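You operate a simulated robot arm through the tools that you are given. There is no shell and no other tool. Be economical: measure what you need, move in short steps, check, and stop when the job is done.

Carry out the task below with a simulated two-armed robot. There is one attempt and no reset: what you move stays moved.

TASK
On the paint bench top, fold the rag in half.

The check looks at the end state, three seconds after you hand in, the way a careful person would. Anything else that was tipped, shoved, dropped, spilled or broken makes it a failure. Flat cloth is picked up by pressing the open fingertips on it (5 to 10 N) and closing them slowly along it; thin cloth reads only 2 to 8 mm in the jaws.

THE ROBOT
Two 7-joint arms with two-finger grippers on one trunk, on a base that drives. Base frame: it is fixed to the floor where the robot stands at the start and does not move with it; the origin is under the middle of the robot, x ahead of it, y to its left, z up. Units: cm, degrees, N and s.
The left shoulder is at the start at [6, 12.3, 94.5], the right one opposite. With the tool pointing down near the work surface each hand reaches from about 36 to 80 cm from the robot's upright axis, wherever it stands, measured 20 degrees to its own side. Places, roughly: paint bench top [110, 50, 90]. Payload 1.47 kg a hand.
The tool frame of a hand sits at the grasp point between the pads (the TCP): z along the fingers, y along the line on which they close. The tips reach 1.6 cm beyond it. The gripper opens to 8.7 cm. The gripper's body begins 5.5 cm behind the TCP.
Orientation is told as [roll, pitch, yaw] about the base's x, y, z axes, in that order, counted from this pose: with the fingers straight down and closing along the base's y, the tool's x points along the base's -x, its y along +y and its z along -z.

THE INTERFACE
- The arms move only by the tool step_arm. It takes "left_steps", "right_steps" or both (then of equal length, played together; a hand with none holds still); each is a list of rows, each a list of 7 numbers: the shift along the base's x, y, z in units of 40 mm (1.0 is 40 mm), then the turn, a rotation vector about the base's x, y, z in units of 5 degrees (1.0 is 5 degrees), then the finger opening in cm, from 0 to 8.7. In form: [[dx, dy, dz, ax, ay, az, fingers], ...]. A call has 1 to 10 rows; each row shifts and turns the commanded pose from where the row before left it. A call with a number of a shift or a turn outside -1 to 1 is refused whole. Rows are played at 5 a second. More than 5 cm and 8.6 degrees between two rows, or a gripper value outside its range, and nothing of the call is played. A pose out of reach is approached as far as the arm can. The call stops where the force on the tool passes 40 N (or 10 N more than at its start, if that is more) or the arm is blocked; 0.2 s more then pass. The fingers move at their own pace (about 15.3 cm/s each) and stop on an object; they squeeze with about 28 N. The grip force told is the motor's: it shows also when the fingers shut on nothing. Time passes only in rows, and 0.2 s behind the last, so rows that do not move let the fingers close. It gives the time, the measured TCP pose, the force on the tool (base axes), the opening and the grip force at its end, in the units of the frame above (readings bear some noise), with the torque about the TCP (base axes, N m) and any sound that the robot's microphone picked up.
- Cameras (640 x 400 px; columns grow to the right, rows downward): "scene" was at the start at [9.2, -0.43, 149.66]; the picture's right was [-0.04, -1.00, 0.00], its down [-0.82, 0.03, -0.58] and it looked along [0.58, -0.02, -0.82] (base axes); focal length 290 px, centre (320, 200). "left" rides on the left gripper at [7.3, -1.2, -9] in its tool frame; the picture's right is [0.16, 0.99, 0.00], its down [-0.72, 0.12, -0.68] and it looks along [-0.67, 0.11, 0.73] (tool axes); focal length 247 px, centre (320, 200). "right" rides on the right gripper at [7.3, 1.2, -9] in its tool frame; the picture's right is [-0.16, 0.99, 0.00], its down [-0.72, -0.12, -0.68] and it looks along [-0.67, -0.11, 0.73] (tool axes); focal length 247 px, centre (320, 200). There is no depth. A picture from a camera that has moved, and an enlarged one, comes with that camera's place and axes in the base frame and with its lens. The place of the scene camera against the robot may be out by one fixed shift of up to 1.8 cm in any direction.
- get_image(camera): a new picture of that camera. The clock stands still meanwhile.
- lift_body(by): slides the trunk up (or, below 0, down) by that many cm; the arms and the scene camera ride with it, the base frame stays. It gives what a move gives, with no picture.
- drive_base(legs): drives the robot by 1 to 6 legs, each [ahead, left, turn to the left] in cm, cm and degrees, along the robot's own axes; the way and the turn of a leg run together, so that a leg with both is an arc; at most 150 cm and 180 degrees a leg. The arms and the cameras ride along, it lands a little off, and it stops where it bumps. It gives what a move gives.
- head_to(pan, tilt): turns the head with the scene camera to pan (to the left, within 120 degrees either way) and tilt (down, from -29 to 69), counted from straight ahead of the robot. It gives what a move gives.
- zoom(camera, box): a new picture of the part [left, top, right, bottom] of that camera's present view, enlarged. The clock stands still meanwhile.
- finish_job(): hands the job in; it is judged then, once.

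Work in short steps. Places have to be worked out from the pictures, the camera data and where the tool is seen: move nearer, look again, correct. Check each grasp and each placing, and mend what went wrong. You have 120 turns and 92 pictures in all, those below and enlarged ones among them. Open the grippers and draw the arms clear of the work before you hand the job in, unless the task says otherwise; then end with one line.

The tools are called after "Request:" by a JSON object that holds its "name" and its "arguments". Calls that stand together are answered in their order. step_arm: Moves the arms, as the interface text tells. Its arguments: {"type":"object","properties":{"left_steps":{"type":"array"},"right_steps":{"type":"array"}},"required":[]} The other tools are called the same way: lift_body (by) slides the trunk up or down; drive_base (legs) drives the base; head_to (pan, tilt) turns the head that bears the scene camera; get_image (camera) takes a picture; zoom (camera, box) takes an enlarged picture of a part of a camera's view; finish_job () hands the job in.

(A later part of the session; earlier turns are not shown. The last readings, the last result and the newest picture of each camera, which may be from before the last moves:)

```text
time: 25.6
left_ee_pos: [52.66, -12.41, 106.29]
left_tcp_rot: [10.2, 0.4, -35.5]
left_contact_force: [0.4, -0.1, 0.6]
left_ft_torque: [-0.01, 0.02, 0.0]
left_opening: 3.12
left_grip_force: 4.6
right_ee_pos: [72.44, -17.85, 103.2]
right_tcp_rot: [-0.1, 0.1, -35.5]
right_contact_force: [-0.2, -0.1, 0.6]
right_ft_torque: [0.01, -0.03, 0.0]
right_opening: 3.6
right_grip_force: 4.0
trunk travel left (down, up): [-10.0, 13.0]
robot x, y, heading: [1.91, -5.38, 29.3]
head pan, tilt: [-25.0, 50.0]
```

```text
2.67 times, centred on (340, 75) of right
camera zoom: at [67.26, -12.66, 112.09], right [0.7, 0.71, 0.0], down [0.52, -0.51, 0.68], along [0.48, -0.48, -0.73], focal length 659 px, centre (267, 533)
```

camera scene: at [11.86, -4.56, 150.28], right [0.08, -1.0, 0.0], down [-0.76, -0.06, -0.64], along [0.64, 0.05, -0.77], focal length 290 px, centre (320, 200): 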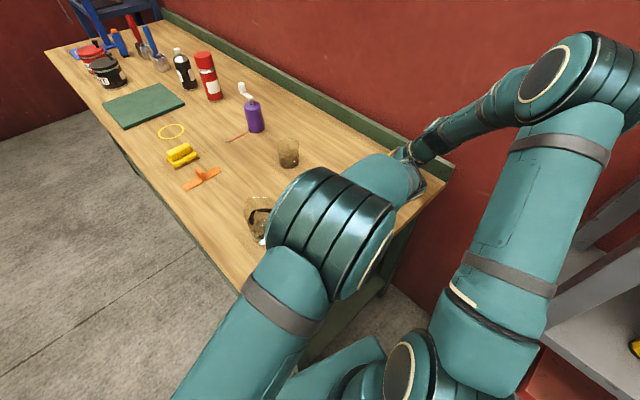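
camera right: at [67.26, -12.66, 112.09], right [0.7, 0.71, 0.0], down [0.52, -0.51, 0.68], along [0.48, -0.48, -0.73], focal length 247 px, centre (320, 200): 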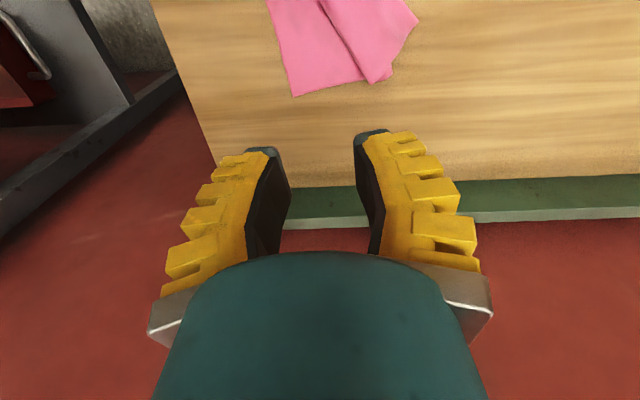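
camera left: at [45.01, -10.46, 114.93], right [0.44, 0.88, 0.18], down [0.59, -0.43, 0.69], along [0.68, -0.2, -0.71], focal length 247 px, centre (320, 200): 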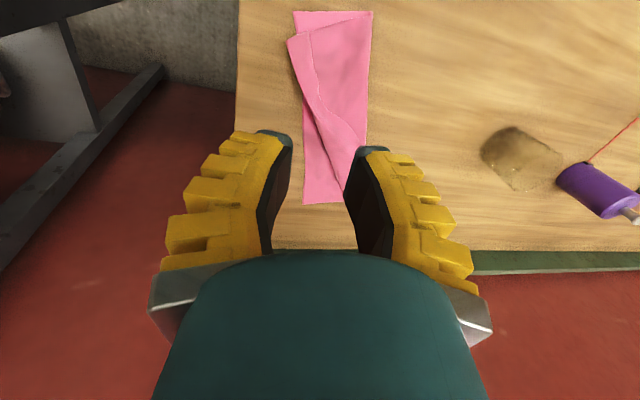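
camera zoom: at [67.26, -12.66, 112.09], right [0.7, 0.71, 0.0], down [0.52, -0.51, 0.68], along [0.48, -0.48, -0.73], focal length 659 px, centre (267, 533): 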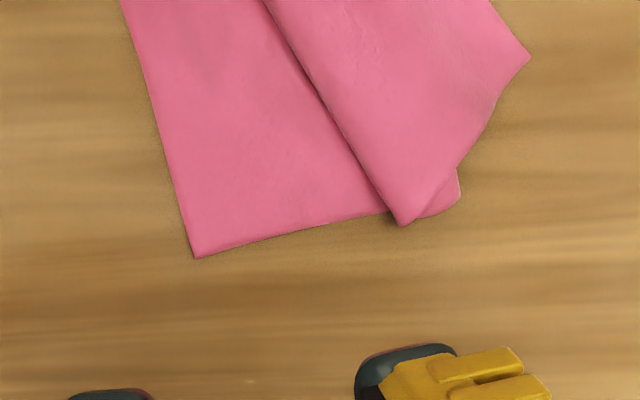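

I need to know whether the line on top is a free edge or a crease, so I zoom in tighter.

Request:
{"name": "zoom", "arguments": {"camera": "left", "box": [280, 0, 390, 70]}}

Request:
{"name": "zoom", "arguments": {"camera": "left", "box": [280, 65, 400, 140]}}

Request:
{"name": "zoom", "arguments": {"camera": "right", "box": [320, 0, 440, 100]}}

```text
5.71 times, centred on (335, 35) of left
camera zoom: at [45.01, -10.46, 114.93], right [0.44, 0.88, 0.18], down [0.59, -0.43, 0.69], along [0.68, -0.2, -0.71], focal length 1411 px, centre (234, 1143)
```

zoom: 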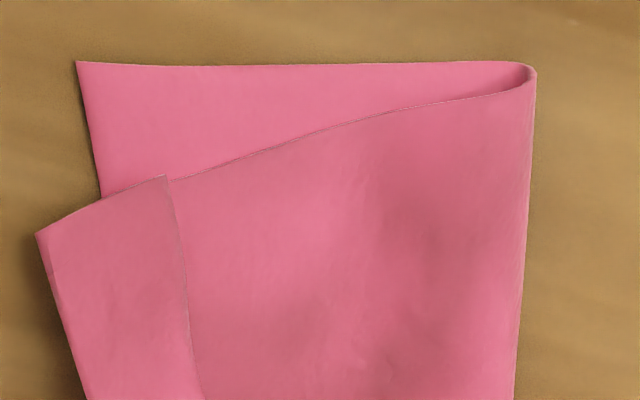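

```text
5.33 times, centred on (340, 102) of left
camera zoom: at [45.01, -10.46, 114.93], right [0.44, 0.88, 0.18], down [0.59, -0.43, 0.69], along [0.68, -0.2, -0.71], focal length 1317 px, centre (213, 720)
```

zoom: 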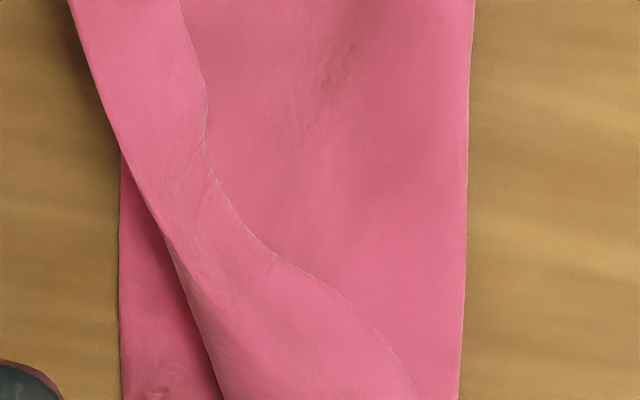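

```text
4.00 times, centred on (380, 50) of right
camera zoom: at [67.26, -12.66, 112.09], right [0.7, 0.71, 0.0], down [0.52, -0.51, 0.68], along [0.48, -0.48, -0.73], focal length 988 px, centre (80, 800)
```

zoom: 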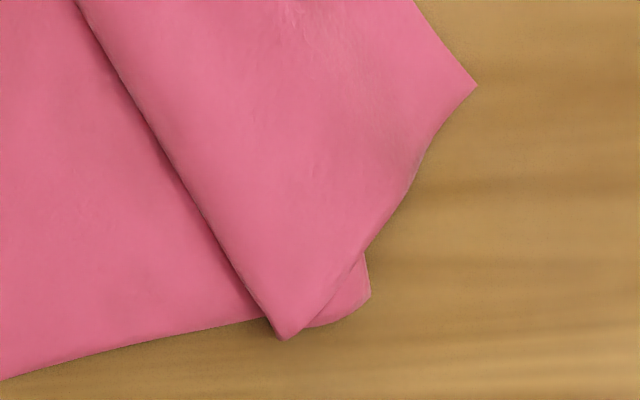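

The hem is folded back on top: ~2 cm at D, ~6 cm at A (free corner A near [75.4,-9]). I'll flip the A corner with the right hand: move above its tip and look.

Request:
{"name": "step_arm", "arguments": {"right_steps": [[0.24, 0.9, 0, 0, 0, 0, 2.2], [0.24, 0.88, 0, 0, 0, 0, 2.2], [0, 0, -0.9, 0, 0, 0, 2.2], [0, 0, -0.9, 0, 0, 0, 2.2], [0, 0, -0.7, 0, 0, 0, 2.2]]}}

Request:
{"name": "get_image", "arguments": {"camera": "right"}}

```text
time: 26.8
left_ee_pos: [52.99, -8.37, 101.2]
left_tcp_rot: [9.7, 6.0, -32.0]
left_contact_force: [0.2, 0.5, -0.7]
left_ft_torque: [-0.02, 0.05, 0.01]
left_opening: 3.11
left_grip_force: 4.7
right_ee_pos: [74.92, -11.02, 94.69]
right_tcp_rot: [1.3, -0.6, -35.8]
right_contact_force: [0.1, 0.1, 0.0]
right_ft_torque: [-0.01, 0.0, -0.01]
right_opening: 2.84
right_grip_force: 4.7
trunk travel left (down, up): [-10.0, 13.0]
robot x, y, heading: [2.5, -5.25, 29.6]
head pan, tilt: [-25.0, 50.0]
```

```text
54 pictures are left
camera right: at [69.53, -5.97, 103.53], right [0.71, 0.71, 0.02], down [0.5, -0.53, 0.68], along [0.5, -0.47, -0.73], focal length 247 px, centre (320, 200)
```

right: 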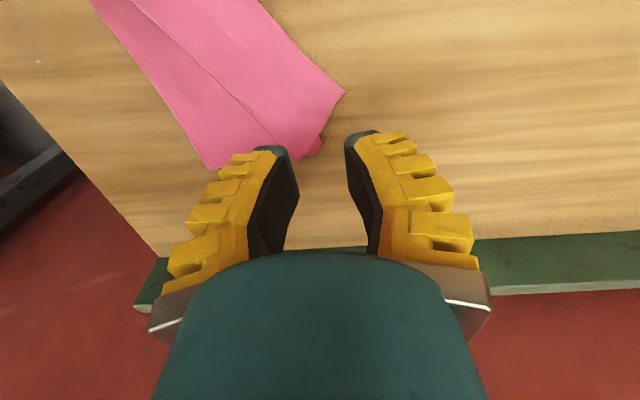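

The arms touched and the left hand was nudged. I back the left hand up and away to its own side first, over the bare bench at height.

Request:
{"name": "step_arm", "arguments": {"left_steps": [[-0.6, 0.3, 0.6, 0, 0, 0, 3], [-0.6, 0.5, 0.8, 0, 0, 0, 3], [-0.3, 0.8, 0.8, 0, 0, 0, 3], [0, 0.9, 0.4, 0, 0, 0, 3], [0, 0.9, 0, 0, 0, 0, 3], [0, 0.9, 0, 0, 0, 0, 3]]}}

Request:
{"name": "get_image", "arguments": {"camera": "scene"}}

Request:
{"name": "zoom", "arguments": {"camera": "right", "box": [80, 0, 400, 200]}}

```text
time: 27.6
left_ee_pos: [47.06, -4.53, 104.21]
left_tcp_rot: [9.0, 11.8, -33.2]
left_contact_force: [-0.9, -0.1, 0.7]
left_ft_torque: [-0.04, -0.02, -0.01]
left_opening: 3.59
left_grip_force: 4.5
right_ee_pos: [74.77, -11.07, 94.84]
right_tcp_rot: [1.2, -0.5, -36.0]
right_contact_force: [0.2, 0.0, -0.5]
right_ft_torque: [-0.02, 0.02, 0.0]
right_opening: 2.82
right_grip_force: 4.5
trunk travel left (down, up): [-10.0, 13.0]
robot x, y, heading: [2.41, -5.47, 29.5]
head pan, tilt: [-25.0, 50.0]
stopped in row 3 (left hand): the arm was blocked; the commanded pose is now the measured one
```

```text
53 pictures are left
camera scene: at [11.87, -4.45, 150.28], right [0.08, -1.0, 0.0], down [-0.76, -0.06, -0.64], along [0.64, 0.05, -0.77], focal length 290 px, centre (320, 200)
```

scene: 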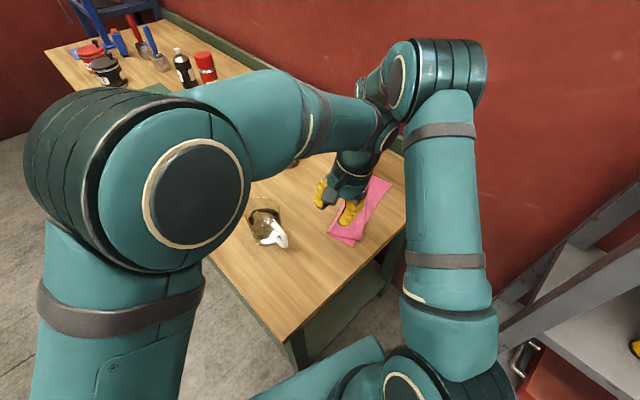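

```text
2.00 times, centred on (240, 100) of right
camera zoom: at [69.48, -6.07, 103.54], right [0.71, 0.71, 0.02], down [0.5, -0.53, 0.69], along [0.5, -0.47, -0.73], focal length 494 px, centre (480, 400)
```

zoom: 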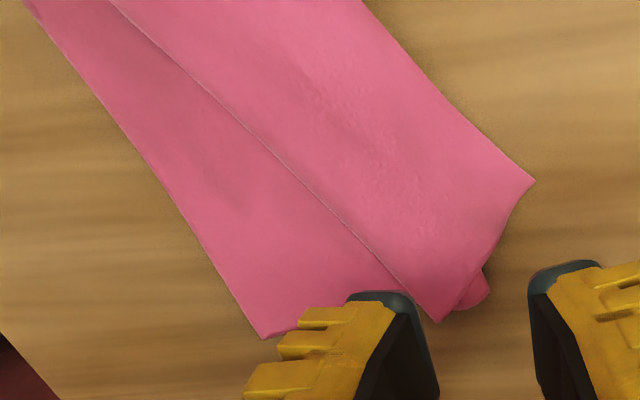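

The left wrist rests against the right arm. I move the left sideways (+y) away from it, and the right arm a little toward -y/up.

Request:
{"name": "step_arm", "arguments": {"left_steps": [[0.3, 0.6, 0.1, 0, 0, 0, 3], [0.3, 0.8, 0.3, 0, 0, 0, 3], [0.2, 0.9, 0.3, 0, 0, 0, 3], [0, 0.9, 0.4, 0, 0, 0, 3], [0, 0.9, 0.4, 0, 0, 0, 3]]}}

Request:
{"name": "get_image", "arguments": {"camera": "scene"}}

```text
time: 28.8
left_ee_pos: [50.53, 11.81, 110.44]
left_tcp_rot: [9.1, 11.6, -33.3]
left_contact_force: [-0.3, -0.1, -0.8]
left_ft_torque: [-0.01, 0.0, -0.01]
left_opening: 3.62
left_grip_force: 4.9
right_ee_pos: [74.87, -11.05, 94.71]
right_tcp_rot: [1.2, -0.7, -35.9]
right_contact_force: [0.1, 0.2, 0.3]
right_ft_torque: [-0.02, -0.01, 0.0]
right_opening: 2.83
right_grip_force: 4.6
trunk travel left (down, up): [-10.0, 13.0]
robot x, y, heading: [2.44, -5.19, 29.4]
head pan, tilt: [-25.0, 50.0]
```

```text
51 pictures are left
camera scene: at [11.86, -4.37, 150.28], right [0.08, -1.0, 0.0], down [-0.76, -0.06, -0.64], along [0.64, 0.05, -0.77], focal length 290 px, centre (320, 200)
```

scene: 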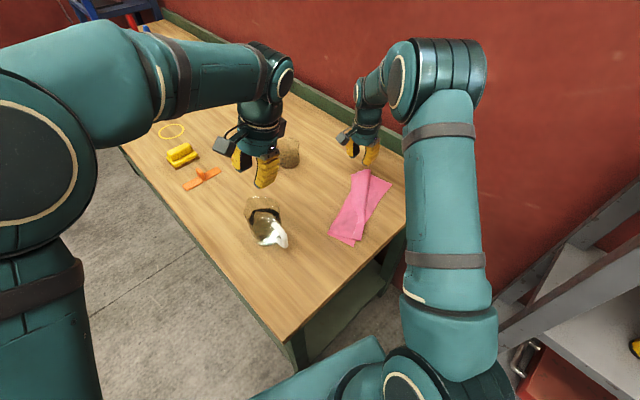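

Now clear. A's tip is at [75.5,-8.7]; I centre the right pinch 1.9 cm inside the tip and descend to just above the cloth.

Request:
{"name": "step_arm", "arguments": {"right_steps": [[-0.11, 0.19, 0, 0, 0, 0, 1.6], [0, 0, -0.6, 0, 0, 0, 1.6], [0, 0, -0.6, 0, 0, 0, 1.6], [0, 0, -0.35, 0, 0, 0, 1.6], [0, 0, -0.06, 0, 0, 0, 1.6]]}}

Request:
{"name": "get_image", "arguments": {"camera": "right"}}

```text
time: 30.0
left_ee_pos: [50.41, 11.74, 110.43]
left_tcp_rot: [9.1, 11.8, -33.3]
left_contact_force: [-0.3, 0.5, 0.9]
left_ft_torque: [0.01, -0.02, 0.02]
left_opening: 3.62
left_grip_force: 4.2
right_ee_pos: [74.24, -10.38, 88.2]
right_tcp_rot: [1.2, -0.6, -35.9]
right_contact_force: [-0.1, -0.2, 0.1]
right_ft_torque: [0.03, 0.02, 0.0]
right_opening: 2.26
right_grip_force: 4.5
trunk travel left (down, up): [-10.0, 13.0]
robot x, y, heading: [2.35, -5.34, 29.7]
head pan, tilt: [-25.0, 50.0]
```

```text
50 pictures are left
camera right: at [68.99, -5.35, 97.06], right [0.71, 0.71, 0.02], down [0.5, -0.53, 0.69], along [0.5, -0.47, -0.73], focal length 247 px, centre (320, 200)
```

right: 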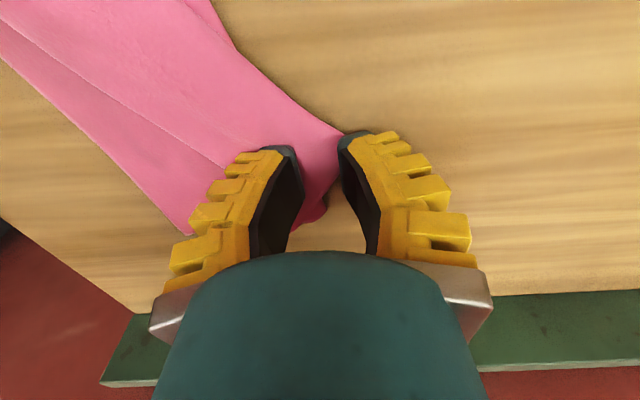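

The tip lies at the near end of the outer finger; I shift 1.2 cm toward D and 0.3 cm inward, then press down in tiny steps.

Request:
{"name": "step_arm", "arguments": {"right_steps": [[-0.29, 0.11, 0, 0, 0, 0, 1.6], [0, 0, -0.05, 0, 0, 0, 1.6], [0, 0, -0.05, 0, 0, 0, 1.6], [0, 0, -0.04, 0, 0, 0, 1.6]]}}

```text
time: 31.0
left_ee_pos: [50.47, 11.62, 110.49]
left_tcp_rot: [9.1, 11.7, -33.2]
left_contact_force: [0.0, -0.8, -0.8]
left_ft_torque: [0.01, 0.02, -0.01]
left_opening: 3.59
left_grip_force: 4.6
right_ee_pos: [73.17, -9.98, 87.7]
right_tcp_rot: [1.2, -0.7, -35.9]
right_contact_force: [0.7, 0.8, 6.7]
right_ft_torque: [-0.1, 0.1, 0.02]
right_opening: 1.97
right_grip_force: 3.6
trunk travel left (down, up): [-10.0, 13.0]
robot x, y, heading: [2.52, -5.31, 29.5]
head pan, tilt: [-25.0, 50.0]
```

Force is 6.7 N, in the right range. I close slowly, then lift 1.5 cm and look.

Request:
{"name": "step_arm", "arguments": {"right_steps": [[0, 0, 0, 0, 0, 0, 1.3], [0, 0, 0, 0, 0, 0, 1.0], [0, 0, 0, 0, 0, 0, 0.7], [0, 0, 0, 0, 0, 0, 0.4], [0, 0, 0, 0, 0, 0, 0.1], [0, 0, 0, 0, 0, 0, 0], [0, 0, 0, 0, 0, 0, 0], [0, 0, 0.15, 0, 0, 0, 0], [0, 0, 0.25, 0, 0, 0, 0]]}}

Request:
{"name": "get_image", "arguments": {"camera": "right"}}

```text
time: 33.0
left_ee_pos: [50.4, 11.63, 110.41]
left_tcp_rot: [9.2, 11.8, -33.2]
left_contact_force: [-0.3, -0.4, 0.6]
left_ft_torque: [0.0, -0.03, 0.0]
left_opening: 3.61
left_grip_force: 4.3
right_ee_pos: [73.24, -9.96, 89.44]
right_tcp_rot: [1.2, -0.7, -35.9]
right_contact_force: [-0.3, -1.0, 0.7]
right_ft_torque: [0.02, -0.03, -0.01]
right_opening: 0.01
right_grip_force: 26.4
trunk travel left (down, up): [-10.0, 13.0]
robot x, y, heading: [2.17, -5.38, 29.5]
head pan, tilt: [-25.0, 50.0]
```

```text
49 pictures are left
camera right: at [67.91, -4.91, 98.21], right [0.71, 0.71, 0.02], down [0.5, -0.53, 0.69], along [0.5, -0.47, -0.73], focal length 247 px, centre (320, 200)
```

right: 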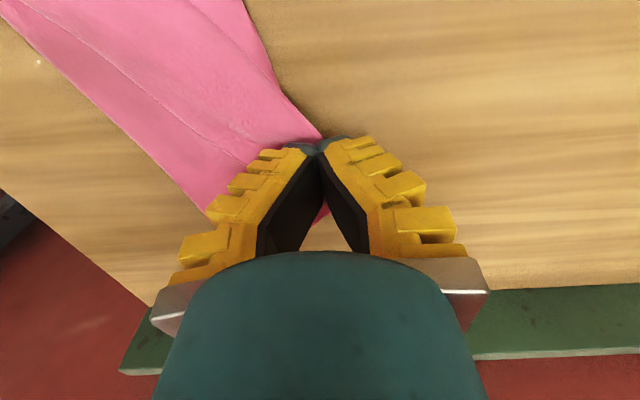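

The tip is held with almost no hem beyond the fingers. I carry it slowly over toward B ([72,-21.5]) in a low arc, checking halfway.

Request:
{"name": "step_arm", "arguments": {"right_steps": [[0, -0.15, 0.2, 0, 0, 0, 0], [0, -0.2, 0.2, 0, 0, 0, 0], [-0.02, -0.25, 0.15, 0, 0, 0, 0], [-0.02, -0.25, 0.15, 0, 0, 0, 0], [-0.03, -0.25, 0.08, 0, 0, 0, 0], [-0.03, -0.25, 0, 0, 0, 0, 0]]}}

Request:
{"name": "get_image", "arguments": {"camera": "right"}}

```text
time: 34.4
left_ee_pos: [50.41, 11.71, 110.45]
left_tcp_rot: [9.0, 11.8, -33.4]
left_contact_force: [-0.9, 0.1, 0.8]
left_ft_torque: [0.0, -0.01, 0.0]
left_opening: 3.64
left_grip_force: 4.9
right_ee_pos: [72.95, -15.31, 92.55]
right_tcp_rot: [1.2, -0.7, -35.9]
right_contact_force: [0.6, -0.2, 0.1]
right_ft_torque: [0.01, -0.02, 0.0]
right_opening: 0.0
right_grip_force: 28.2
trunk travel left (down, up): [-10.0, 13.0]
robot x, y, heading: [2.52, -5.16, 29.2]
head pan, tilt: [-25.0, 50.0]
```

```text
48 pictures are left
camera right: at [67.54, -10.29, 101.31], right [0.71, 0.71, 0.02], down [0.5, -0.53, 0.69], along [0.5, -0.47, -0.73], focal length 247 px, centre (320, 200)
```

right: 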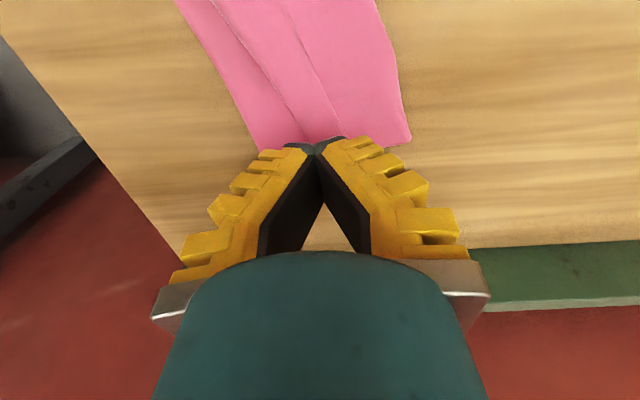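

Still held and the fold-back is opening nicely. I continue to B and lower.

Request:
{"name": "step_arm", "arguments": {"right_steps": [[-0.03, -0.25, -0.05, 0, 0, 0, 0], [-0.03, -0.25, -0.1, 0, 0, 0, 0], [-0.04, -0.25, -0.15, 0, 0, 0, 0], [-0.04, -0.25, -0.2, 0, 0, 0, 0], [-0.04, -0.25, -0.2, 0, 0, 0, 0], [-0.04, -0.25, -0.2, 0, 0, 0, 0]]}}

Request:
{"name": "get_image", "arguments": {"camera": "right"}}

```text
time: 35.8
left_ee_pos: [50.29, 11.6, 110.45]
left_tcp_rot: [9.0, 11.9, -33.3]
left_contact_force: [-0.2, -0.5, -0.3]
left_ft_torque: [-0.02, 0.0, 0.0]
left_opening: 3.6
left_grip_force: 4.3
right_ee_pos: [72.02, -21.37, 88.7]
right_tcp_rot: [1.2, -0.6, -35.8]
right_contact_force: [-0.5, 0.4, 0.9]
right_ft_torque: [-0.01, 0.03, -0.02]
right_opening: 0.01
right_grip_force: 28.0
trunk travel left (down, up): [-10.0, 13.0]
robot x, y, heading: [2.72, -5.5, 29.4]
head pan, tilt: [-25.0, 50.0]
```

```text
47 pictures are left
camera right: at [66.65, -16.27, 97.62], right [0.71, 0.71, 0.02], down [0.5, -0.53, 0.68], along [0.5, -0.47, -0.73], focal length 247 px, centre (320, 200)
```

right: 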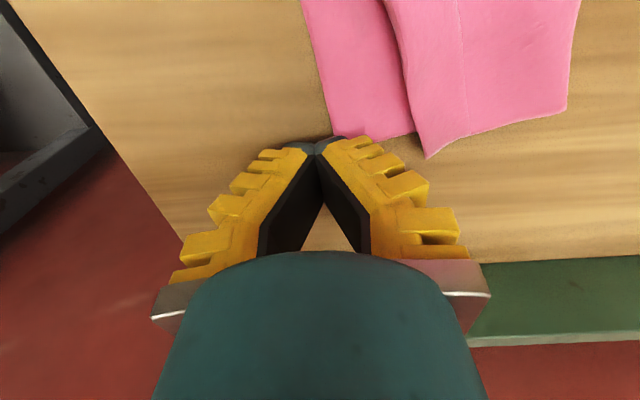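

The A end slipped out again short of B. I raise the right hand and back off to inspect.

Request:
{"name": "step_arm", "arguments": {"right_steps": [[0, 0, 0.8, 0, 0, 0, 2], [0, 0, 0.9, 0, 0, 0, 2], [0, 0, 0.9, 0, 0, 0, 2]]}}

Request:
{"name": "zoom", "arguments": {"camera": "right", "box": [250, 0, 490, 150]}}

Request:
{"name": "get_image", "arguments": {"camera": "scene"}}

```text
time: 36.6
left_ee_pos: [50.48, 11.77, 110.44]
left_tcp_rot: [9.1, 11.8, -33.2]
left_contact_force: [-0.6, -0.4, -0.7]
left_ft_torque: [0.0, 0.01, -0.04]
left_opening: 3.6
left_grip_force: 4.2
right_ee_pos: [72.02, -21.26, 99.17]
right_tcp_rot: [1.2, -0.6, -35.9]
right_contact_force: [-0.5, -0.4, 0.7]
right_ft_torque: [-0.01, -0.02, -0.02]
right_opening: 2.65
right_grip_force: 4.7
trunk travel left (down, up): [-10.0, 13.0]
robot x, y, heading: [2.51, -5.14, 29.6]
head pan, tilt: [-25.0, 50.0]
```

```text
2.67 times, centred on (370, 75) of right
camera zoom: at [66.69, -16.22, 107.92], right [0.71, 0.71, 0.02], down [0.5, -0.53, 0.69], along [0.5, -0.47, -0.73], focal length 659 px, centre (187, 533)
```

zoom: 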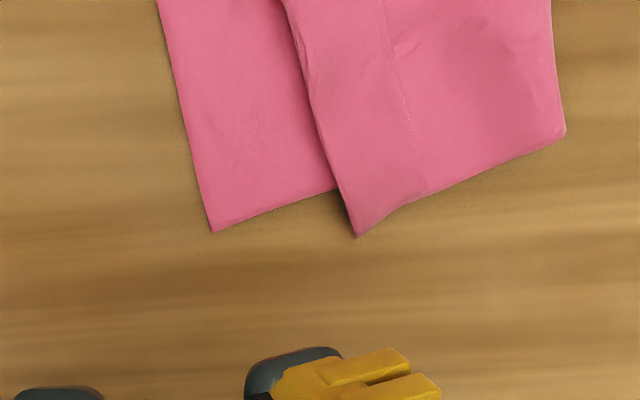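

```text
45 pictures are left
camera scene: at [11.8, -4.45, 150.28], right [0.08, -1.0, 0.0], down [-0.76, -0.06, -0.64], along [0.64, 0.05, -0.77], focal length 290 px, centre (320, 200)
```

scene: 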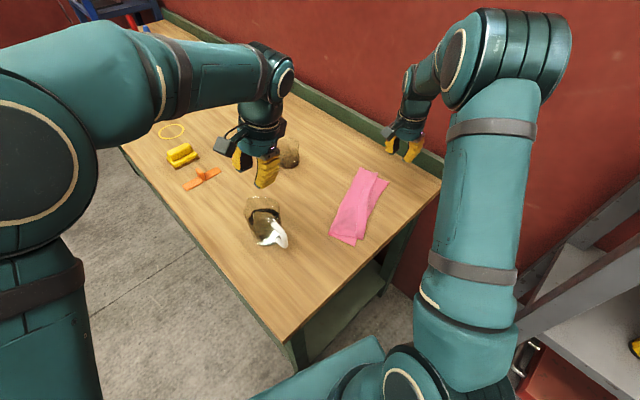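

Much better: at the A end only a ~2.4 cm hem remains. I zoom the scene view on the rag.

Request:
{"name": "zoom", "arguments": {"camera": "scene", "box": [310, 150, 410, 260]}}

```text
3.64 times, centred on (360, 205) of scene
camera zoom: at [11.8, -4.45, 150.28], right [0.08, -1.0, 0.0], down [-0.76, -0.06, -0.64], along [0.64, 0.05, -0.77], focal length 1053 px, centre (174, 182)
```

zoom: 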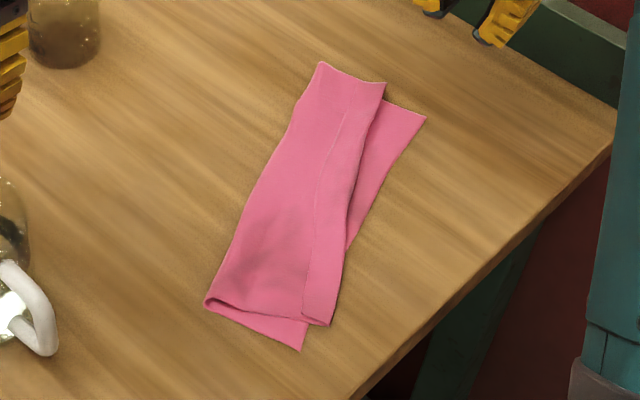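

The rag is now folded with a uniform ~2 cm hem turned back on top. I try to unroll it at the A end: closed right fingertips, tilted 25°, pressing on the hem's free edge and dragging toward the bench end. First I position just above.

Request:
{"name": "step_arm", "arguments": {"right_steps": [[0.14, 0.34, 0, 0, 0, 0.9, 0], [0.14, 0.34, 0, 0, 0, 0.9, 0], [0.14, 0.34, -0.2, 0.89, -0.45, 0, 0], [0.14, 0.34, -0.4, 0.89, -0.45, 0, 0], [0.13, 0.35, -0.5, 0.89, -0.45, 0, 0], [0, 0, -0.7, 0.89, -0.45, 0, 0], [0, 0, -0.7, 0.89, -0.45, 0, 0]]}}

Request:
{"name": "get_image", "arguments": {"camera": "right"}}

Request:
{"name": "zoom", "arguments": {"camera": "scene", "box": [310, 130, 430, 260]}}

```text
time: 38.2
left_ee_pos: [50.5, 11.62, 110.41]
left_tcp_rot: [9.1, 11.7, -33.3]
left_contact_force: [-0.4, -1.1, 0.5]
left_ft_torque: [0.0, -0.01, -0.02]
left_opening: 3.61
left_grip_force: 4.4
right_ee_pos: [74.73, -14.6, 89.05]
right_tcp_rot: [26.1, -0.5, -27.2]
right_contact_force: [-0.5, 0.2, 0.7]
right_ft_torque: [0.0, 0.03, 0.02]
right_opening: 0.01
right_grip_force: 28.2
trunk travel left (down, up): [-10.0, 13.0]
robot x, y, heading: [2.36, -5.46, 29.4]
head pan, tilt: [-25.0, 50.0]
```

```text
43 pictures are left
camera right: at [67.03, -13.87, 97.43], right [0.54, 0.72, 0.44], down [0.45, -0.69, 0.57], along [0.71, -0.11, -0.7], focal length 247 px, centre (320, 200)
```

right: 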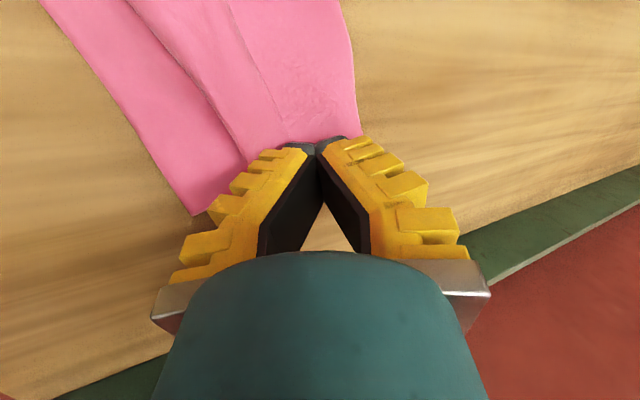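

```text
3.08 times, centred on (370, 195) of scene
camera zoom: at [11.93, -4.52, 150.27], right [0.08, -1.0, 0.0], down [-0.76, -0.06, -0.64], along [0.64, 0.05, -0.77], focal length 891 px, centre (166, 215)
```

zoom: 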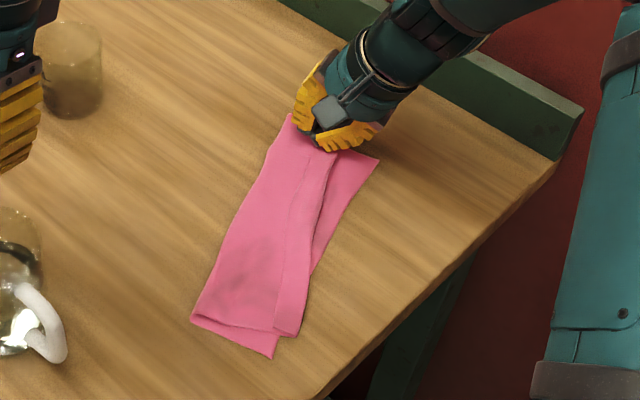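

The contact line sits right at the free edge; I shift 0.6 cm onto the hem and lower to contact.

Request:
{"name": "step_arm", "arguments": {"right_steps": [[-0.067, -0.135, 0, 0, 0, 0, 0], [0, 0, -0.12, 0, 0, 0, 0], [0, 0, -0.07, 0, 0, 0, 0], [0, 0, -0.05, 0, 0, 0, 0], [0, 0, -0.03, 0, 0, 0, 0]]}}

```text
time: 39.4
left_ee_pos: [50.36, 11.77, 110.39]
left_tcp_rot: [9.1, 11.6, -33.4]
left_contact_force: [0.3, 0.6, 0.5]
left_ft_torque: [0.0, -0.01, -0.04]
left_opening: 3.63
left_grip_force: 4.2
right_ee_pos: [74.45, -14.95, 88.34]
right_tcp_rot: [26.3, -0.6, -27.2]
right_contact_force: [0.4, 1.4, 7.9]
right_ft_torque: [-0.06, 0.02, -0.02]
right_opening: 0.0
right_grip_force: 28.1
trunk travel left (down, up): [-10.0, 13.0]
robot x, y, heading: [2.54, -5.45, 29.5]
head pan, tilt: [-25.0, 50.0]
```

Contact at 7.9 N. I drag 3 cm toward the bench end and look.

Request:
{"name": "step_arm", "arguments": {"right_steps": [[-0.056, -0.112, 0, 0, 0, 0, 0], [-0.056, -0.112, 0, 0, 0, 0, 0], [-0.056, -0.112, 0, 0, 0, 0, 0], [-0.056, -0.112, 0, 0, 0, 0, 0], [-0.056, -0.112, 0, 0, 0, 0, 0], [-0.056, -0.112, 0, 0, 0, 0, 0]]}}

Request:
{"name": "get_image", "arguments": {"camera": "right"}}

```text
time: 40.8
left_ee_pos: [50.21, 11.77, 110.51]
left_tcp_rot: [9.2, 11.7, -33.2]
left_contact_force: [-0.3, 0.5, -0.1]
left_ft_torque: [0.0, -0.02, 0.02]
left_opening: 3.6
left_grip_force: 4.8
right_ee_pos: [73.11, -17.88, 88.33]
right_tcp_rot: [26.2, -0.6, -27.2]
right_contact_force: [1.5, 2.1, 14.5]
right_ft_torque: [-0.09, 0.09, -0.02]
right_opening: 0.01
right_grip_force: 28.0
trunk travel left (down, up): [-10.0, 13.0]
robot x, y, heading: [2.06, -5.41, 29.6]
head pan, tilt: [-25.0, 50.0]
```

```text
41 pictures are left
camera right: at [65.26, -17.03, 96.64], right [0.54, 0.72, 0.44], down [0.45, -0.69, 0.57], along [0.71, -0.11, -0.7], focal length 247 px, centre (320, 200)
```

right: 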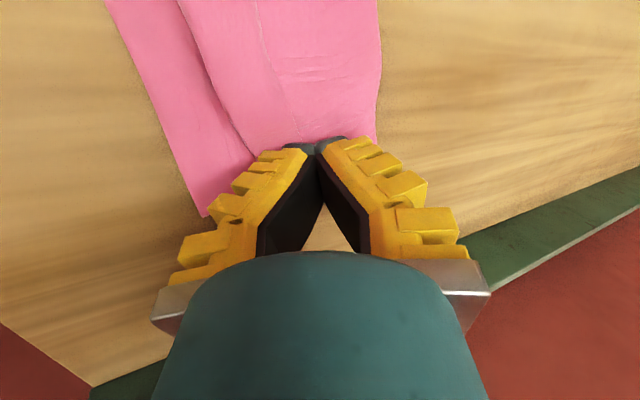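

The whole rag slid with the finger rather than the hem unrolling. New idea: pinch the top layer beside the hem with both hands, lift it so the hem hangs and falls open, and lay it back down. I raise and straighten the right hand and look.

Request:
{"name": "step_arm", "arguments": {"right_steps": [[0, 0, 0.5, 0, 0, 0, 0], [0, 0, 0.9, -0.89, 0.45, 0, 2], [0, 0, 0.9, -0.89, 0.45, 0, 2], [0, 0, 0.9, -0.89, 0.45, 0, 2], [0, 0, 0.5, -0.89, 0.45, 0, 2], [0.3, -0.3, 0, -0.89, 0.45, 0, 2]]}}

Request:
{"name": "zoom", "arguments": {"camera": "scene", "box": [310, 130, 430, 260]}}

Request:
{"name": "zoom", "arguments": {"camera": "right", "box": [160, 0, 480, 200]}}

```text
time: 42.2
left_ee_pos: [50.44, 11.71, 110.45]
left_tcp_rot: [9.1, 11.8, -33.3]
left_contact_force: [0.2, 0.7, -0.7]
left_ft_torque: [0.01, -0.01, -0.02]
left_opening: 3.61
left_grip_force: 4.0
right_ee_pos: [74.39, -18.78, 102.79]
right_tcp_rot: [1.1, -0.7, -26.9]
right_contact_force: [0.5, -1.0, -0.1]
right_ft_torque: [0.01, -0.01, -0.01]
right_opening: 2.64
right_grip_force: 5.0
trunk travel left (down, up): [-10.0, 13.0]
robot x, y, heading: [2.55, -5.41, 29.7]
head pan, tilt: [-25.0, 50.0]
```

```text
3.08 times, centred on (370, 195) of scene
camera zoom: at [11.98, -4.44, 150.26], right [0.08, -1.0, 0.0], down [-0.76, -0.06, -0.64], along [0.64, 0.05, -0.77], focal length 891 px, centre (166, 215)
```

zoom: 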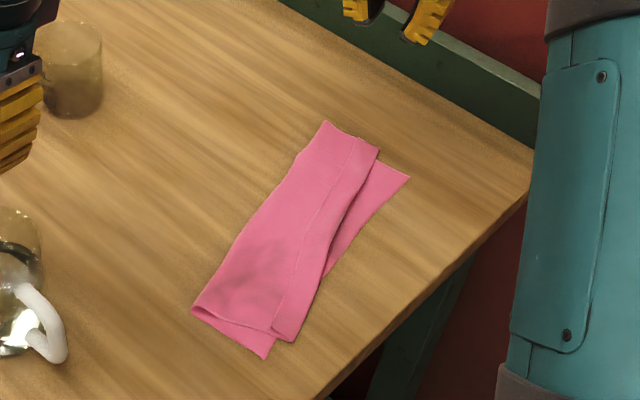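

```text
2.00 times, centred on (320, 100) of right
camera zoom: at [68.32, -14.59, 111.72], right [0.59, 0.81, 0.02], down [0.58, -0.44, 0.69], along [0.56, -0.39, -0.73], focal length 494 px, centre (320, 400)
```

zoom: 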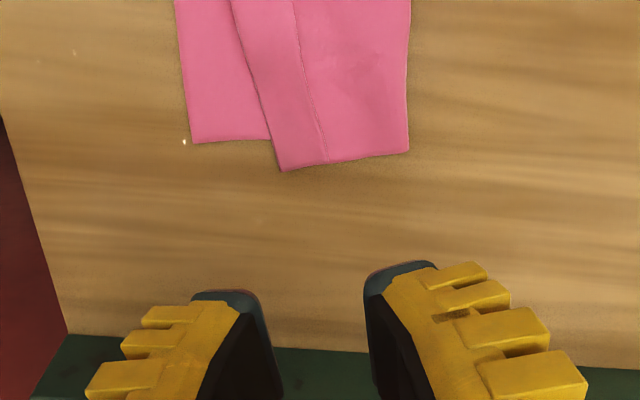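

Now the shape is clear: crease from [77,-15] to ~[55,-2], hem ~2.3 cm wide all along. I bring the left hand upright above [57.7,-8.2] to set up its pinch on the top layer beside the hem.

Request:
{"name": "step_arm", "arguments": {"left_steps": [[0.3, -0.83, 0, -0.7, -0.243, 0.2, 2.2], [0.3, -0.83, 0, -0.7, -0.243, 0.2, 2.2], [0.3, -0.83, 0, -0.7, -0.243, 0.2, 2.2], [0.3, -0.83, -0.2, -0.7, -0.243, 0.2, 2.2], [0.3, -0.83, -0.5, 0, 0, 0, 2.2], [0.3, -0.83, -0.8, 0, 0, 0, 2.2]]}}

Request:
{"name": "get_image", "arguments": {"camera": "left"}}

Request:
{"name": "get_image", "arguments": {"camera": "scene"}}

```text
time: 43.6
left_ee_pos: [57.64, -8.24, 104.36]
left_tcp_rot: [-0.3, 0.2, -30.2]
left_contact_force: [0.6, -0.5, -0.1]
left_ft_torque: [-0.02, -0.01, 0.01]
left_opening: 2.83
left_grip_force: 3.9
right_ee_pos: [74.3, -18.79, 102.83]
right_tcp_rot: [1.2, -0.5, -26.8]
right_contact_force: [-0.1, -0.7, -0.3]
right_ft_torque: [-0.01, 0.04, -0.02]
right_opening: 2.64
right_grip_force: 4.8
trunk travel left (down, up): [-10.0, 13.0]
robot x, y, heading: [2.5, -5.27, 29.5]
head pan, tilt: [-25.0, 50.0]
```

```text
38 pictures are left
camera left: at [50.59, -5.58, 113.32], right [0.36, 0.93, 0.0], down [0.69, -0.26, 0.68], along [0.63, -0.25, -0.74], focal length 247 px, centre (320, 200)
```

left: 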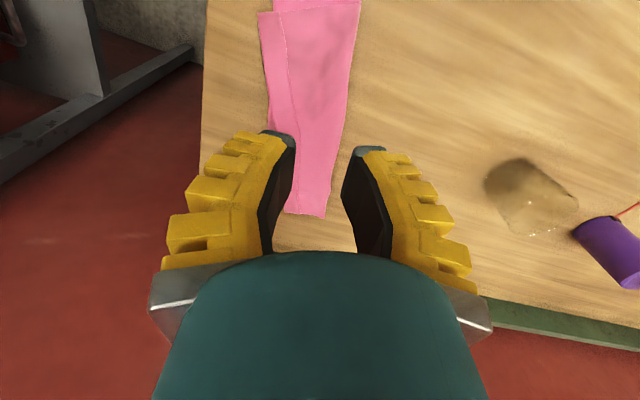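

```text
37 pictures are left
camera scene: at [11.96, -4.54, 150.27], right [0.08, -1.0, 0.0], down [-0.76, -0.06, -0.64], along [0.64, 0.05, -0.77], focal length 290 px, centre (320, 200)
```

scene: 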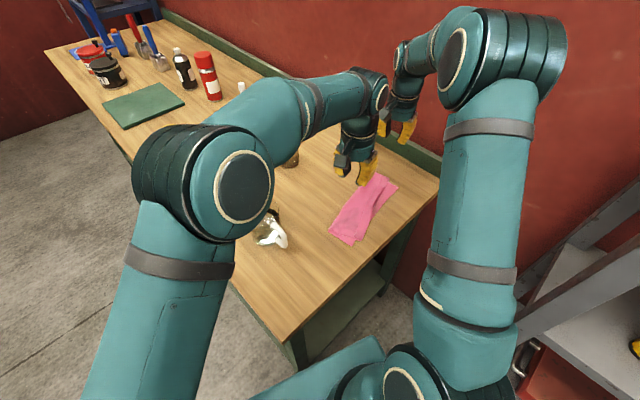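

Now I place the left at [57.9,-9.4] and the right at [72.2,-15.0] (2.3 cm crease-side of the hem's free edge), and descend to just above the cloth.

Request:
{"name": "step_arm", "arguments": {"left_steps": [[0.03, -0.15, 0, 0, 0, 0.35, 2], [0.03, -0.14, 0, 0, 0, 0.35, 2], [0, 0, -0.79, 0, 0, 0, 2], [0, 0, -0.79, 0, 0, 0, 2], [0, 0, -0.79, 0, 0, 0, 2], [0, 0, -0.79, 0, 0, 0, 2], [0, 0, -0.79, 0, 0, 0, 2]], "right_steps": [[-0.26, 0.47, 0, 0, 0, 0, 2], [-0.26, 0.47, 0, 0, 0, 0, 2], [0, 0, -0.71, 0, 0, 0, 2], [0, 0, -0.71, 0, 0, 0, 2], [0, 0, -0.71, 0, 0, 0, 2], [0, 0, -0.71, 0, 0, 0, 2], [0, 0, -0.71, 0, 0, 0, 2]]}}

Request:
{"name": "get_image", "arguments": {"camera": "left"}}

Request:
{"name": "get_image", "arguments": {"camera": "right"}}

```text
time: 45.2
left_ee_pos: [57.73, -9.56, 88.53]
left_tcp_rot: [-0.3, 0.2, -26.9]
left_contact_force: [0.2, -0.2, 0.4]
left_ft_torque: [-0.04, 0.03, -0.04]
left_opening: 2.63
left_grip_force: 4.6
right_ee_pos: [72.26, -15.26, 88.62]
right_tcp_rot: [1.2, -0.6, -27.0]
right_contact_force: [0.5, 0.0, 0.0]
right_ft_torque: [0.01, 0.0, 0.0]
right_opening: 2.14
right_grip_force: 7.1
trunk travel left (down, up): [-10.0, 13.0]
robot x, y, heading: [2.0, -5.59, 29.4]
head pan, tilt: [-25.0, 50.0]
```

```text
36 pictures are left
camera left: at [50.64, -7.28, 97.46], right [0.3, 0.95, 0.0], down [0.7, -0.22, 0.68], along [0.64, -0.21, -0.74], focal length 247 px, centre (320, 200)
```

left: 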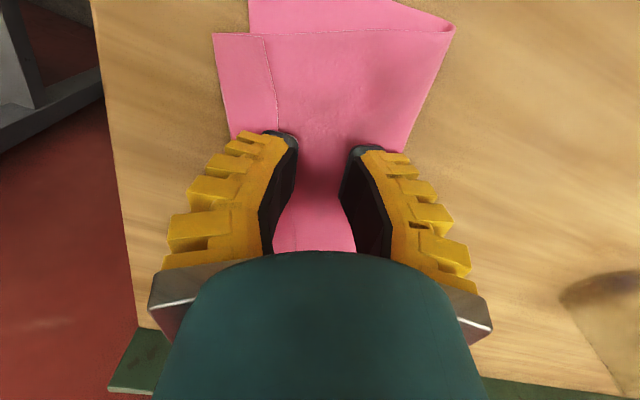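

```text
35 pictures are left
camera right: at [66.21, -11.07, 97.46], right [0.59, 0.81, 0.02], down [0.58, -0.44, 0.69], along [0.56, -0.39, -0.73], focal length 247 px, centre (320, 200)
```

right: 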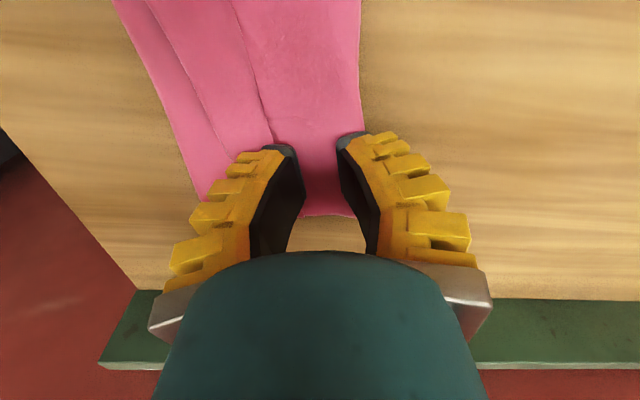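

Left fingers slightly overlap the hem edge, so I shift it 0.7 cm toward the crease, narrow the right opening, and press down gently.

Request:
{"name": "step_arm", "arguments": {"left_steps": [[0.078, 0.157, 0, 0, 0, 0, 2], [0, 0, -0.1, 0, 0, 0, 2], [0, 0, -0.07, 0, 0, 0, 2], [0, 0, -0.05, 0, 0, 0, 2]], "right_steps": [[0, 0, 0, 0, 0, 0, 1.5], [0, 0, -0.1, 0, 0, 0, 1.5], [0, 0, -0.07, 0, 0, 0, 1.5], [0, 0, -0.05, 0, 0, 0, 1.5]]}}

```text
time: 46.0
left_ee_pos: [57.91, -9.17, 88.0]
left_tcp_rot: [-0.5, 0.2, -27.3]
left_contact_force: [-1.9, -0.9, -0.9]
left_ft_torque: [0.09, -0.2, -0.06]
left_opening: 2.65
left_grip_force: 4.5
right_ee_pos: [72.33, -15.03, 88.22]
right_tcp_rot: [1.4, -0.8, -27.2]
right_contact_force: [1.9, 0.4, -0.6]
right_ft_torque: [-0.1, 0.15, -0.13]
right_opening: 2.14
right_grip_force: 5.1
trunk travel left (down, up): [-10.0, 13.0]
robot x, y, heading: [2.29, -5.21, 29.5]
head pan, tilt: [-25.0, 50.0]
stopped in row 3 (right hand): the force on the tool passed its limit at 42 N (the readings are from after the stop); the commanded pose is now the measured one
```

The right hand's camera touched the left hand (sideways forces). I spread the hands 1 cm each along the rag and check the readings.

Request:
{"name": "step_arm", "arguments": {"left_steps": [[-0.15, 0.07, 0.05, 0, 0, 0, 2], [-0.15, 0.07, 0, 0, 0, 0, 2], [0, 0, 0, 0, 0, 0, 2]], "right_steps": [[0.15, -0.07, 0.05, 0, 0, 0, 1.5], [0.15, -0.07, 0, 0, 0, 0, 1.5], [0, 0, 0, 0, 0, 0, 1.5]]}}

Request:
{"name": "get_image", "arguments": {"camera": "left"}}

Request:
{"name": "get_image", "arguments": {"camera": "right"}}

```text
time: 46.8
left_ee_pos: [56.75, -8.7, 88.27]
left_tcp_rot: [-0.5, 0.1, -27.2]
left_contact_force: [0.2, 0.0, -0.8]
left_ft_torque: [0.01, -0.01, 0.01]
left_opening: 2.68
left_grip_force: 4.2
right_ee_pos: [73.58, -15.48, 88.35]
right_tcp_rot: [1.5, -0.8, -27.2]
right_contact_force: [-0.7, -0.6, -0.1]
right_ft_torque: [0.02, 0.01, -0.01]
right_opening: 1.65
right_grip_force: 7.7
trunk travel left (down, up): [-10.0, 13.0]
robot x, y, heading: [2.28, -5.1, 29.4]
head pan, tilt: [-25.0, 50.0]
```

```text
34 pictures are left
camera left: at [49.67, -6.39, 97.17], right [0.31, 0.95, -0.01], down [0.7, -0.22, 0.68], along [0.64, -0.22, -0.74], focal length 247 px, centre (320, 200)
```

left: 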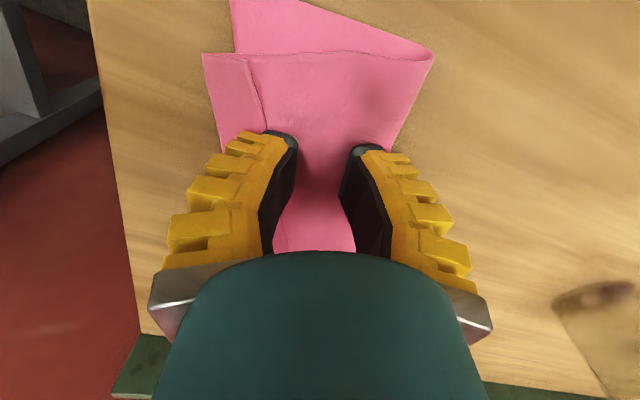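

```text
33 pictures are left
camera right: at [67.45, -11.36, 97.25], right [0.59, 0.81, 0.03], down [0.57, -0.44, 0.69], along [0.57, -0.39, -0.73], focal length 247 px, centre (320, 200)
```

right: 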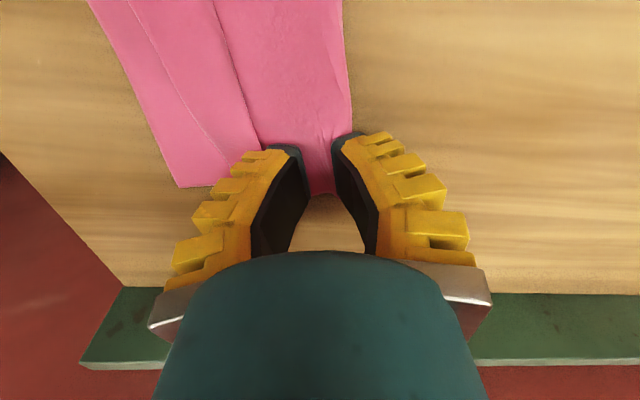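

Clear now (no side forces). I press down in small steps.

Request:
{"name": "step_arm", "arguments": {"left_steps": [[0, 0, -0.06, 0, 0, 0, 2], [0, 0, -0.04, 0, 0, 0, 2], [0, 0, -0.04, 0, 0, 0, 2]], "right_steps": [[0, 0, -0.06, 0, 0, 0, 1.5], [0, 0, -0.04, 0, 0, 0, 1.5], [0, 0, -0.04, 0, 0, 0, 1.5]]}}

```text
time: 47.6
left_ee_pos: [56.83, -8.63, 87.75]
left_tcp_rot: [-0.5, 0.1, -27.2]
left_contact_force: [0.3, -0.5, 7.4]
left_ft_torque: [0.01, 0.0, -0.01]
left_opening: 2.16
left_grip_force: 7.2
right_ee_pos: [73.46, -15.47, 87.95]
right_tcp_rot: [1.7, -1.0, -27.1]
right_contact_force: [-0.4, -0.6, 0.4]
right_ft_torque: [-0.01, -0.01, -0.02]
right_opening: 2.21
right_grip_force: 4.9
trunk travel left (down, up): [-10.0, 13.0]
robot x, y, heading: [2.39, -5.51, 29.3]
head pan, tilt: [-25.0, 50.0]
```

Request:
{"name": "step_arm", "arguments": {"left_steps": [[0, 0, 0, 0, 0, 0, 2], [0, 0, 0, 0, 0, 0, 2]], "right_steps": [[0, 0, -0.04, 0, 0, 0, 1.5], [0, 0, -0.025, 0, 0, 0, 1.5]]}}

```text
time: 48.2
left_ee_pos: [56.63, -8.64, 87.63]
left_tcp_rot: [-0.5, 0.3, -27.2]
left_contact_force: [-0.1, 0.4, 9.3]
left_ft_torque: [-0.06, -0.01, 0.02]
left_opening: 2.19
left_grip_force: 7.7
right_ee_pos: [73.56, -15.45, 87.86]
right_tcp_rot: [1.6, -0.9, -27.0]
right_contact_force: [0.3, 0.7, 5.9]
right_ft_torque: [-0.11, 0.08, 0.01]
right_opening: 2.18
right_grip_force: 4.3
trunk travel left (down, up): [-10.0, 13.0]
robot x, y, heading: [2.25, -5.66, 29.6]
head pan, tilt: [-25.0, 50.0]
```

Both press at 6–9 N. I close both slowly, then lift slowly by ~3 cm and look.

Request:
{"name": "step_arm", "arguments": {"left_steps": [[0, 0, 0, 0, 0, 0, 1.6], [0, 0, 0, 0, 0, 0, 1.2], [0, 0, 0, 0, 0, 0, 0.8], [0, 0, 0, 0, 0, 0, 0.4], [0, 0, 0, 0, 0, 0, 0], [0, 0, 0, 0, 0, 0, 0], [0, 0, 0.15, 0, 0, 0, 0], [0, 0, 0.2, 0, 0, 0, 0], [0, 0, 0.2, 0, 0, 0, 0], [0, 0, 0.2, 0, 0, 0, 0]], "right_steps": [[0, 0, 0, 0, 0, 0, 1.4], [0, 0, 0, 0, 0, 0, 1.1], [0, 0, 0, 0, 0, 0, 0.8], [0, 0, 0, 0, 0, 0, 0.4], [0, 0, 0, 0, 0, 0, 0], [0, 0, 0, 0, 0, 0, 0], [0, 0, 0.15, 0, 0, 0, 0], [0, 0, 0.2, 0, 0, 0, 0], [0, 0, 0.2, 0, 0, 0, 0], [0, 0, 0.2, 0, 0, 0, 0]]}}

Request:
{"name": "get_image", "arguments": {"camera": "left"}}

Request:
{"name": "get_image", "arguments": {"camera": "right"}}

```text
time: 50.4
left_ee_pos: [56.78, -8.77, 90.68]
left_tcp_rot: [-0.5, 0.2, -27.2]
left_contact_force: [1.0, -0.2, -0.4]
left_ft_torque: [0.0, 0.01, 0.01]
left_opening: 0.0
left_grip_force: 28.8
right_ee_pos: [73.46, -15.63, 90.68]
right_tcp_rot: [1.5, -0.8, -27.1]
right_contact_force: [-0.2, -0.2, 0.3]
right_ft_torque: [0.04, -0.06, 0.06]
right_opening: 0.01
right_grip_force: 25.1
trunk travel left (down, up): [-10.0, 13.0]
robot x, y, heading: [2.38, -5.47, 29.8]
head pan, tilt: [-25.0, 50.0]
```

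```text
32 pictures are left
camera left: at [49.64, -6.37, 99.59], right [0.31, 0.95, -0.01], down [0.7, -0.22, 0.68], along [0.64, -0.22, -0.74], focal length 247 px, centre (320, 200)
```

left: 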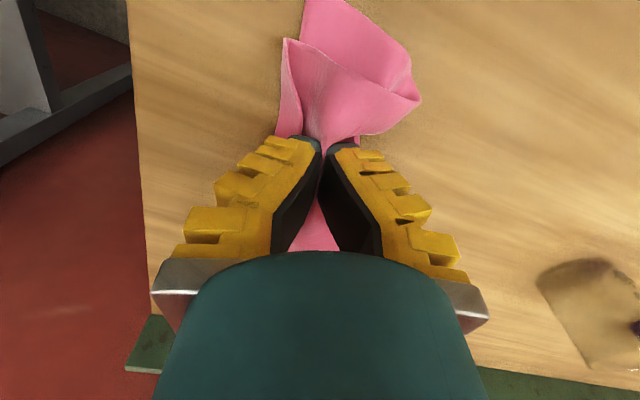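

```text
31 pictures are left
camera right: at [67.34, -11.51, 99.47], right [0.59, 0.81, 0.03], down [0.57, -0.44, 0.69], along [0.57, -0.39, -0.73], focal length 247 px, centre (320, 200)
```

right: 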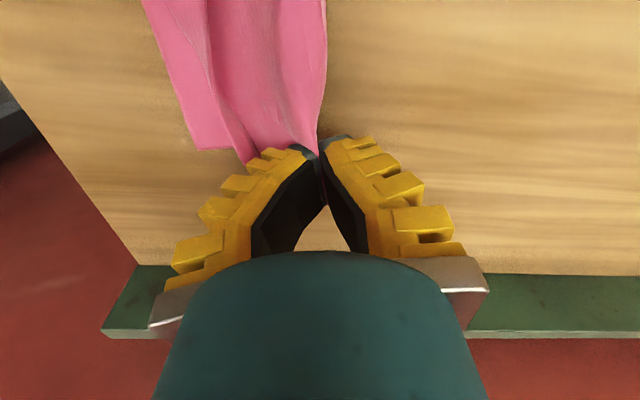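

The left is lifting the layer with the hem; the right seems to hold too. I lift another 4 cm slowly.

Request:
{"name": "step_arm", "arguments": {"left_steps": [[0, 0, 0.2, 0, 0, 0, 0], [0, 0, 0.2, 0, 0, 0, 0], [0, 0, 0.2, 0, 0, 0, 0], [0, 0, 0.2, 0, 0, 0, 0], [0, 0, 0.2, 0, 0, 0, 0]], "right_steps": [[0, 0, 0.2, 0, 0, 0, 0], [0, 0, 0.2, 0, 0, 0, 0], [0, 0, 0.2, 0, 0, 0, 0], [0, 0, 0.2, 0, 0, 0, 0], [0, 0, 0.2, 0, 0, 0, 0]]}}

Request:
{"name": "get_image", "arguments": {"camera": "left"}}

Request:
{"name": "get_image", "arguments": {"camera": "right"}}

Request:
{"name": "zoom", "arguments": {"camera": "scene", "box": [290, 110, 450, 270]}}

```text
time: 51.6
left_ee_pos: [56.75, -8.63, 94.63]
left_tcp_rot: [-0.5, 0.2, -27.2]
left_contact_force: [-0.7, 0.5, -0.6]
left_ft_torque: [0.03, -0.04, -0.02]
left_opening: 0.02
left_grip_force: 28.0
right_ee_pos: [73.57, -15.65, 94.66]
right_tcp_rot: [1.6, -0.9, -27.1]
right_contact_force: [0.0, 0.6, 0.9]
right_ft_torque: [-0.01, 0.02, 0.04]
right_opening: 0.33
right_grip_force: 30.3
trunk travel left (down, up): [-10.0, 13.0]
robot x, y, heading: [2.83, -5.51, 29.4]
head pan, tilt: [-25.0, 50.0]
```

```text
30 pictures are left
camera left: at [49.66, -6.32, 103.57], right [0.31, 0.95, -0.01], down [0.7, -0.22, 0.68], along [0.64, -0.22, -0.74], focal length 247 px, centre (320, 200)
```

left: 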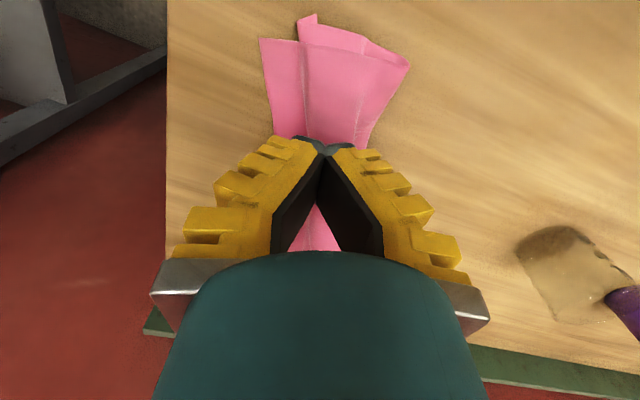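

```text
29 pictures are left
camera right: at [67.43, -11.33, 103.44], right [0.59, 0.81, 0.03], down [0.57, -0.44, 0.69], along [0.57, -0.39, -0.73], focal length 247 px, centre (320, 200)
```

right: 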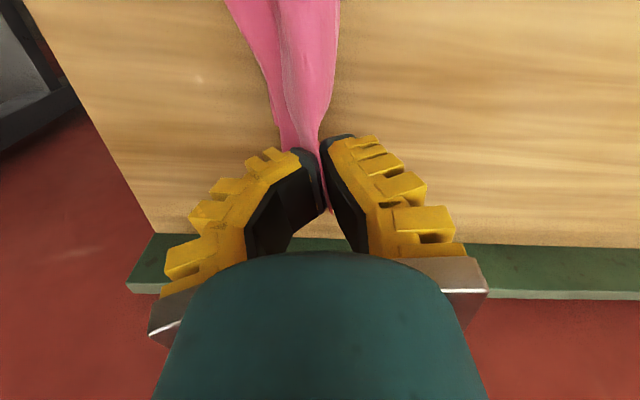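

```text
2.50 times, centred on (370, 190) of scene
camera zoom: at [11.85, -4.45, 150.28], right [0.08, -1.0, 0.0], down [-0.76, -0.06, -0.64], along [0.64, 0.05, -0.77], focal length 724 px, centre (195, 225)
```

zoom: 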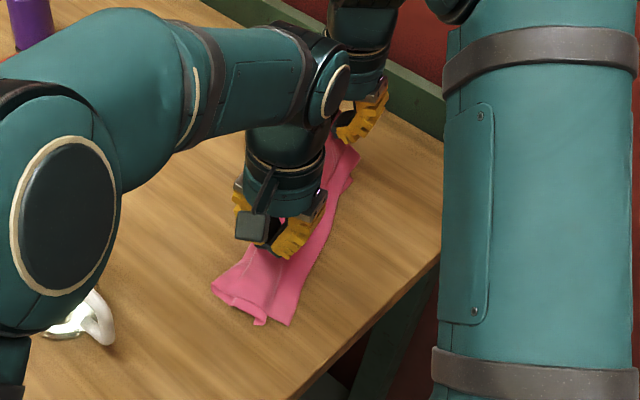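

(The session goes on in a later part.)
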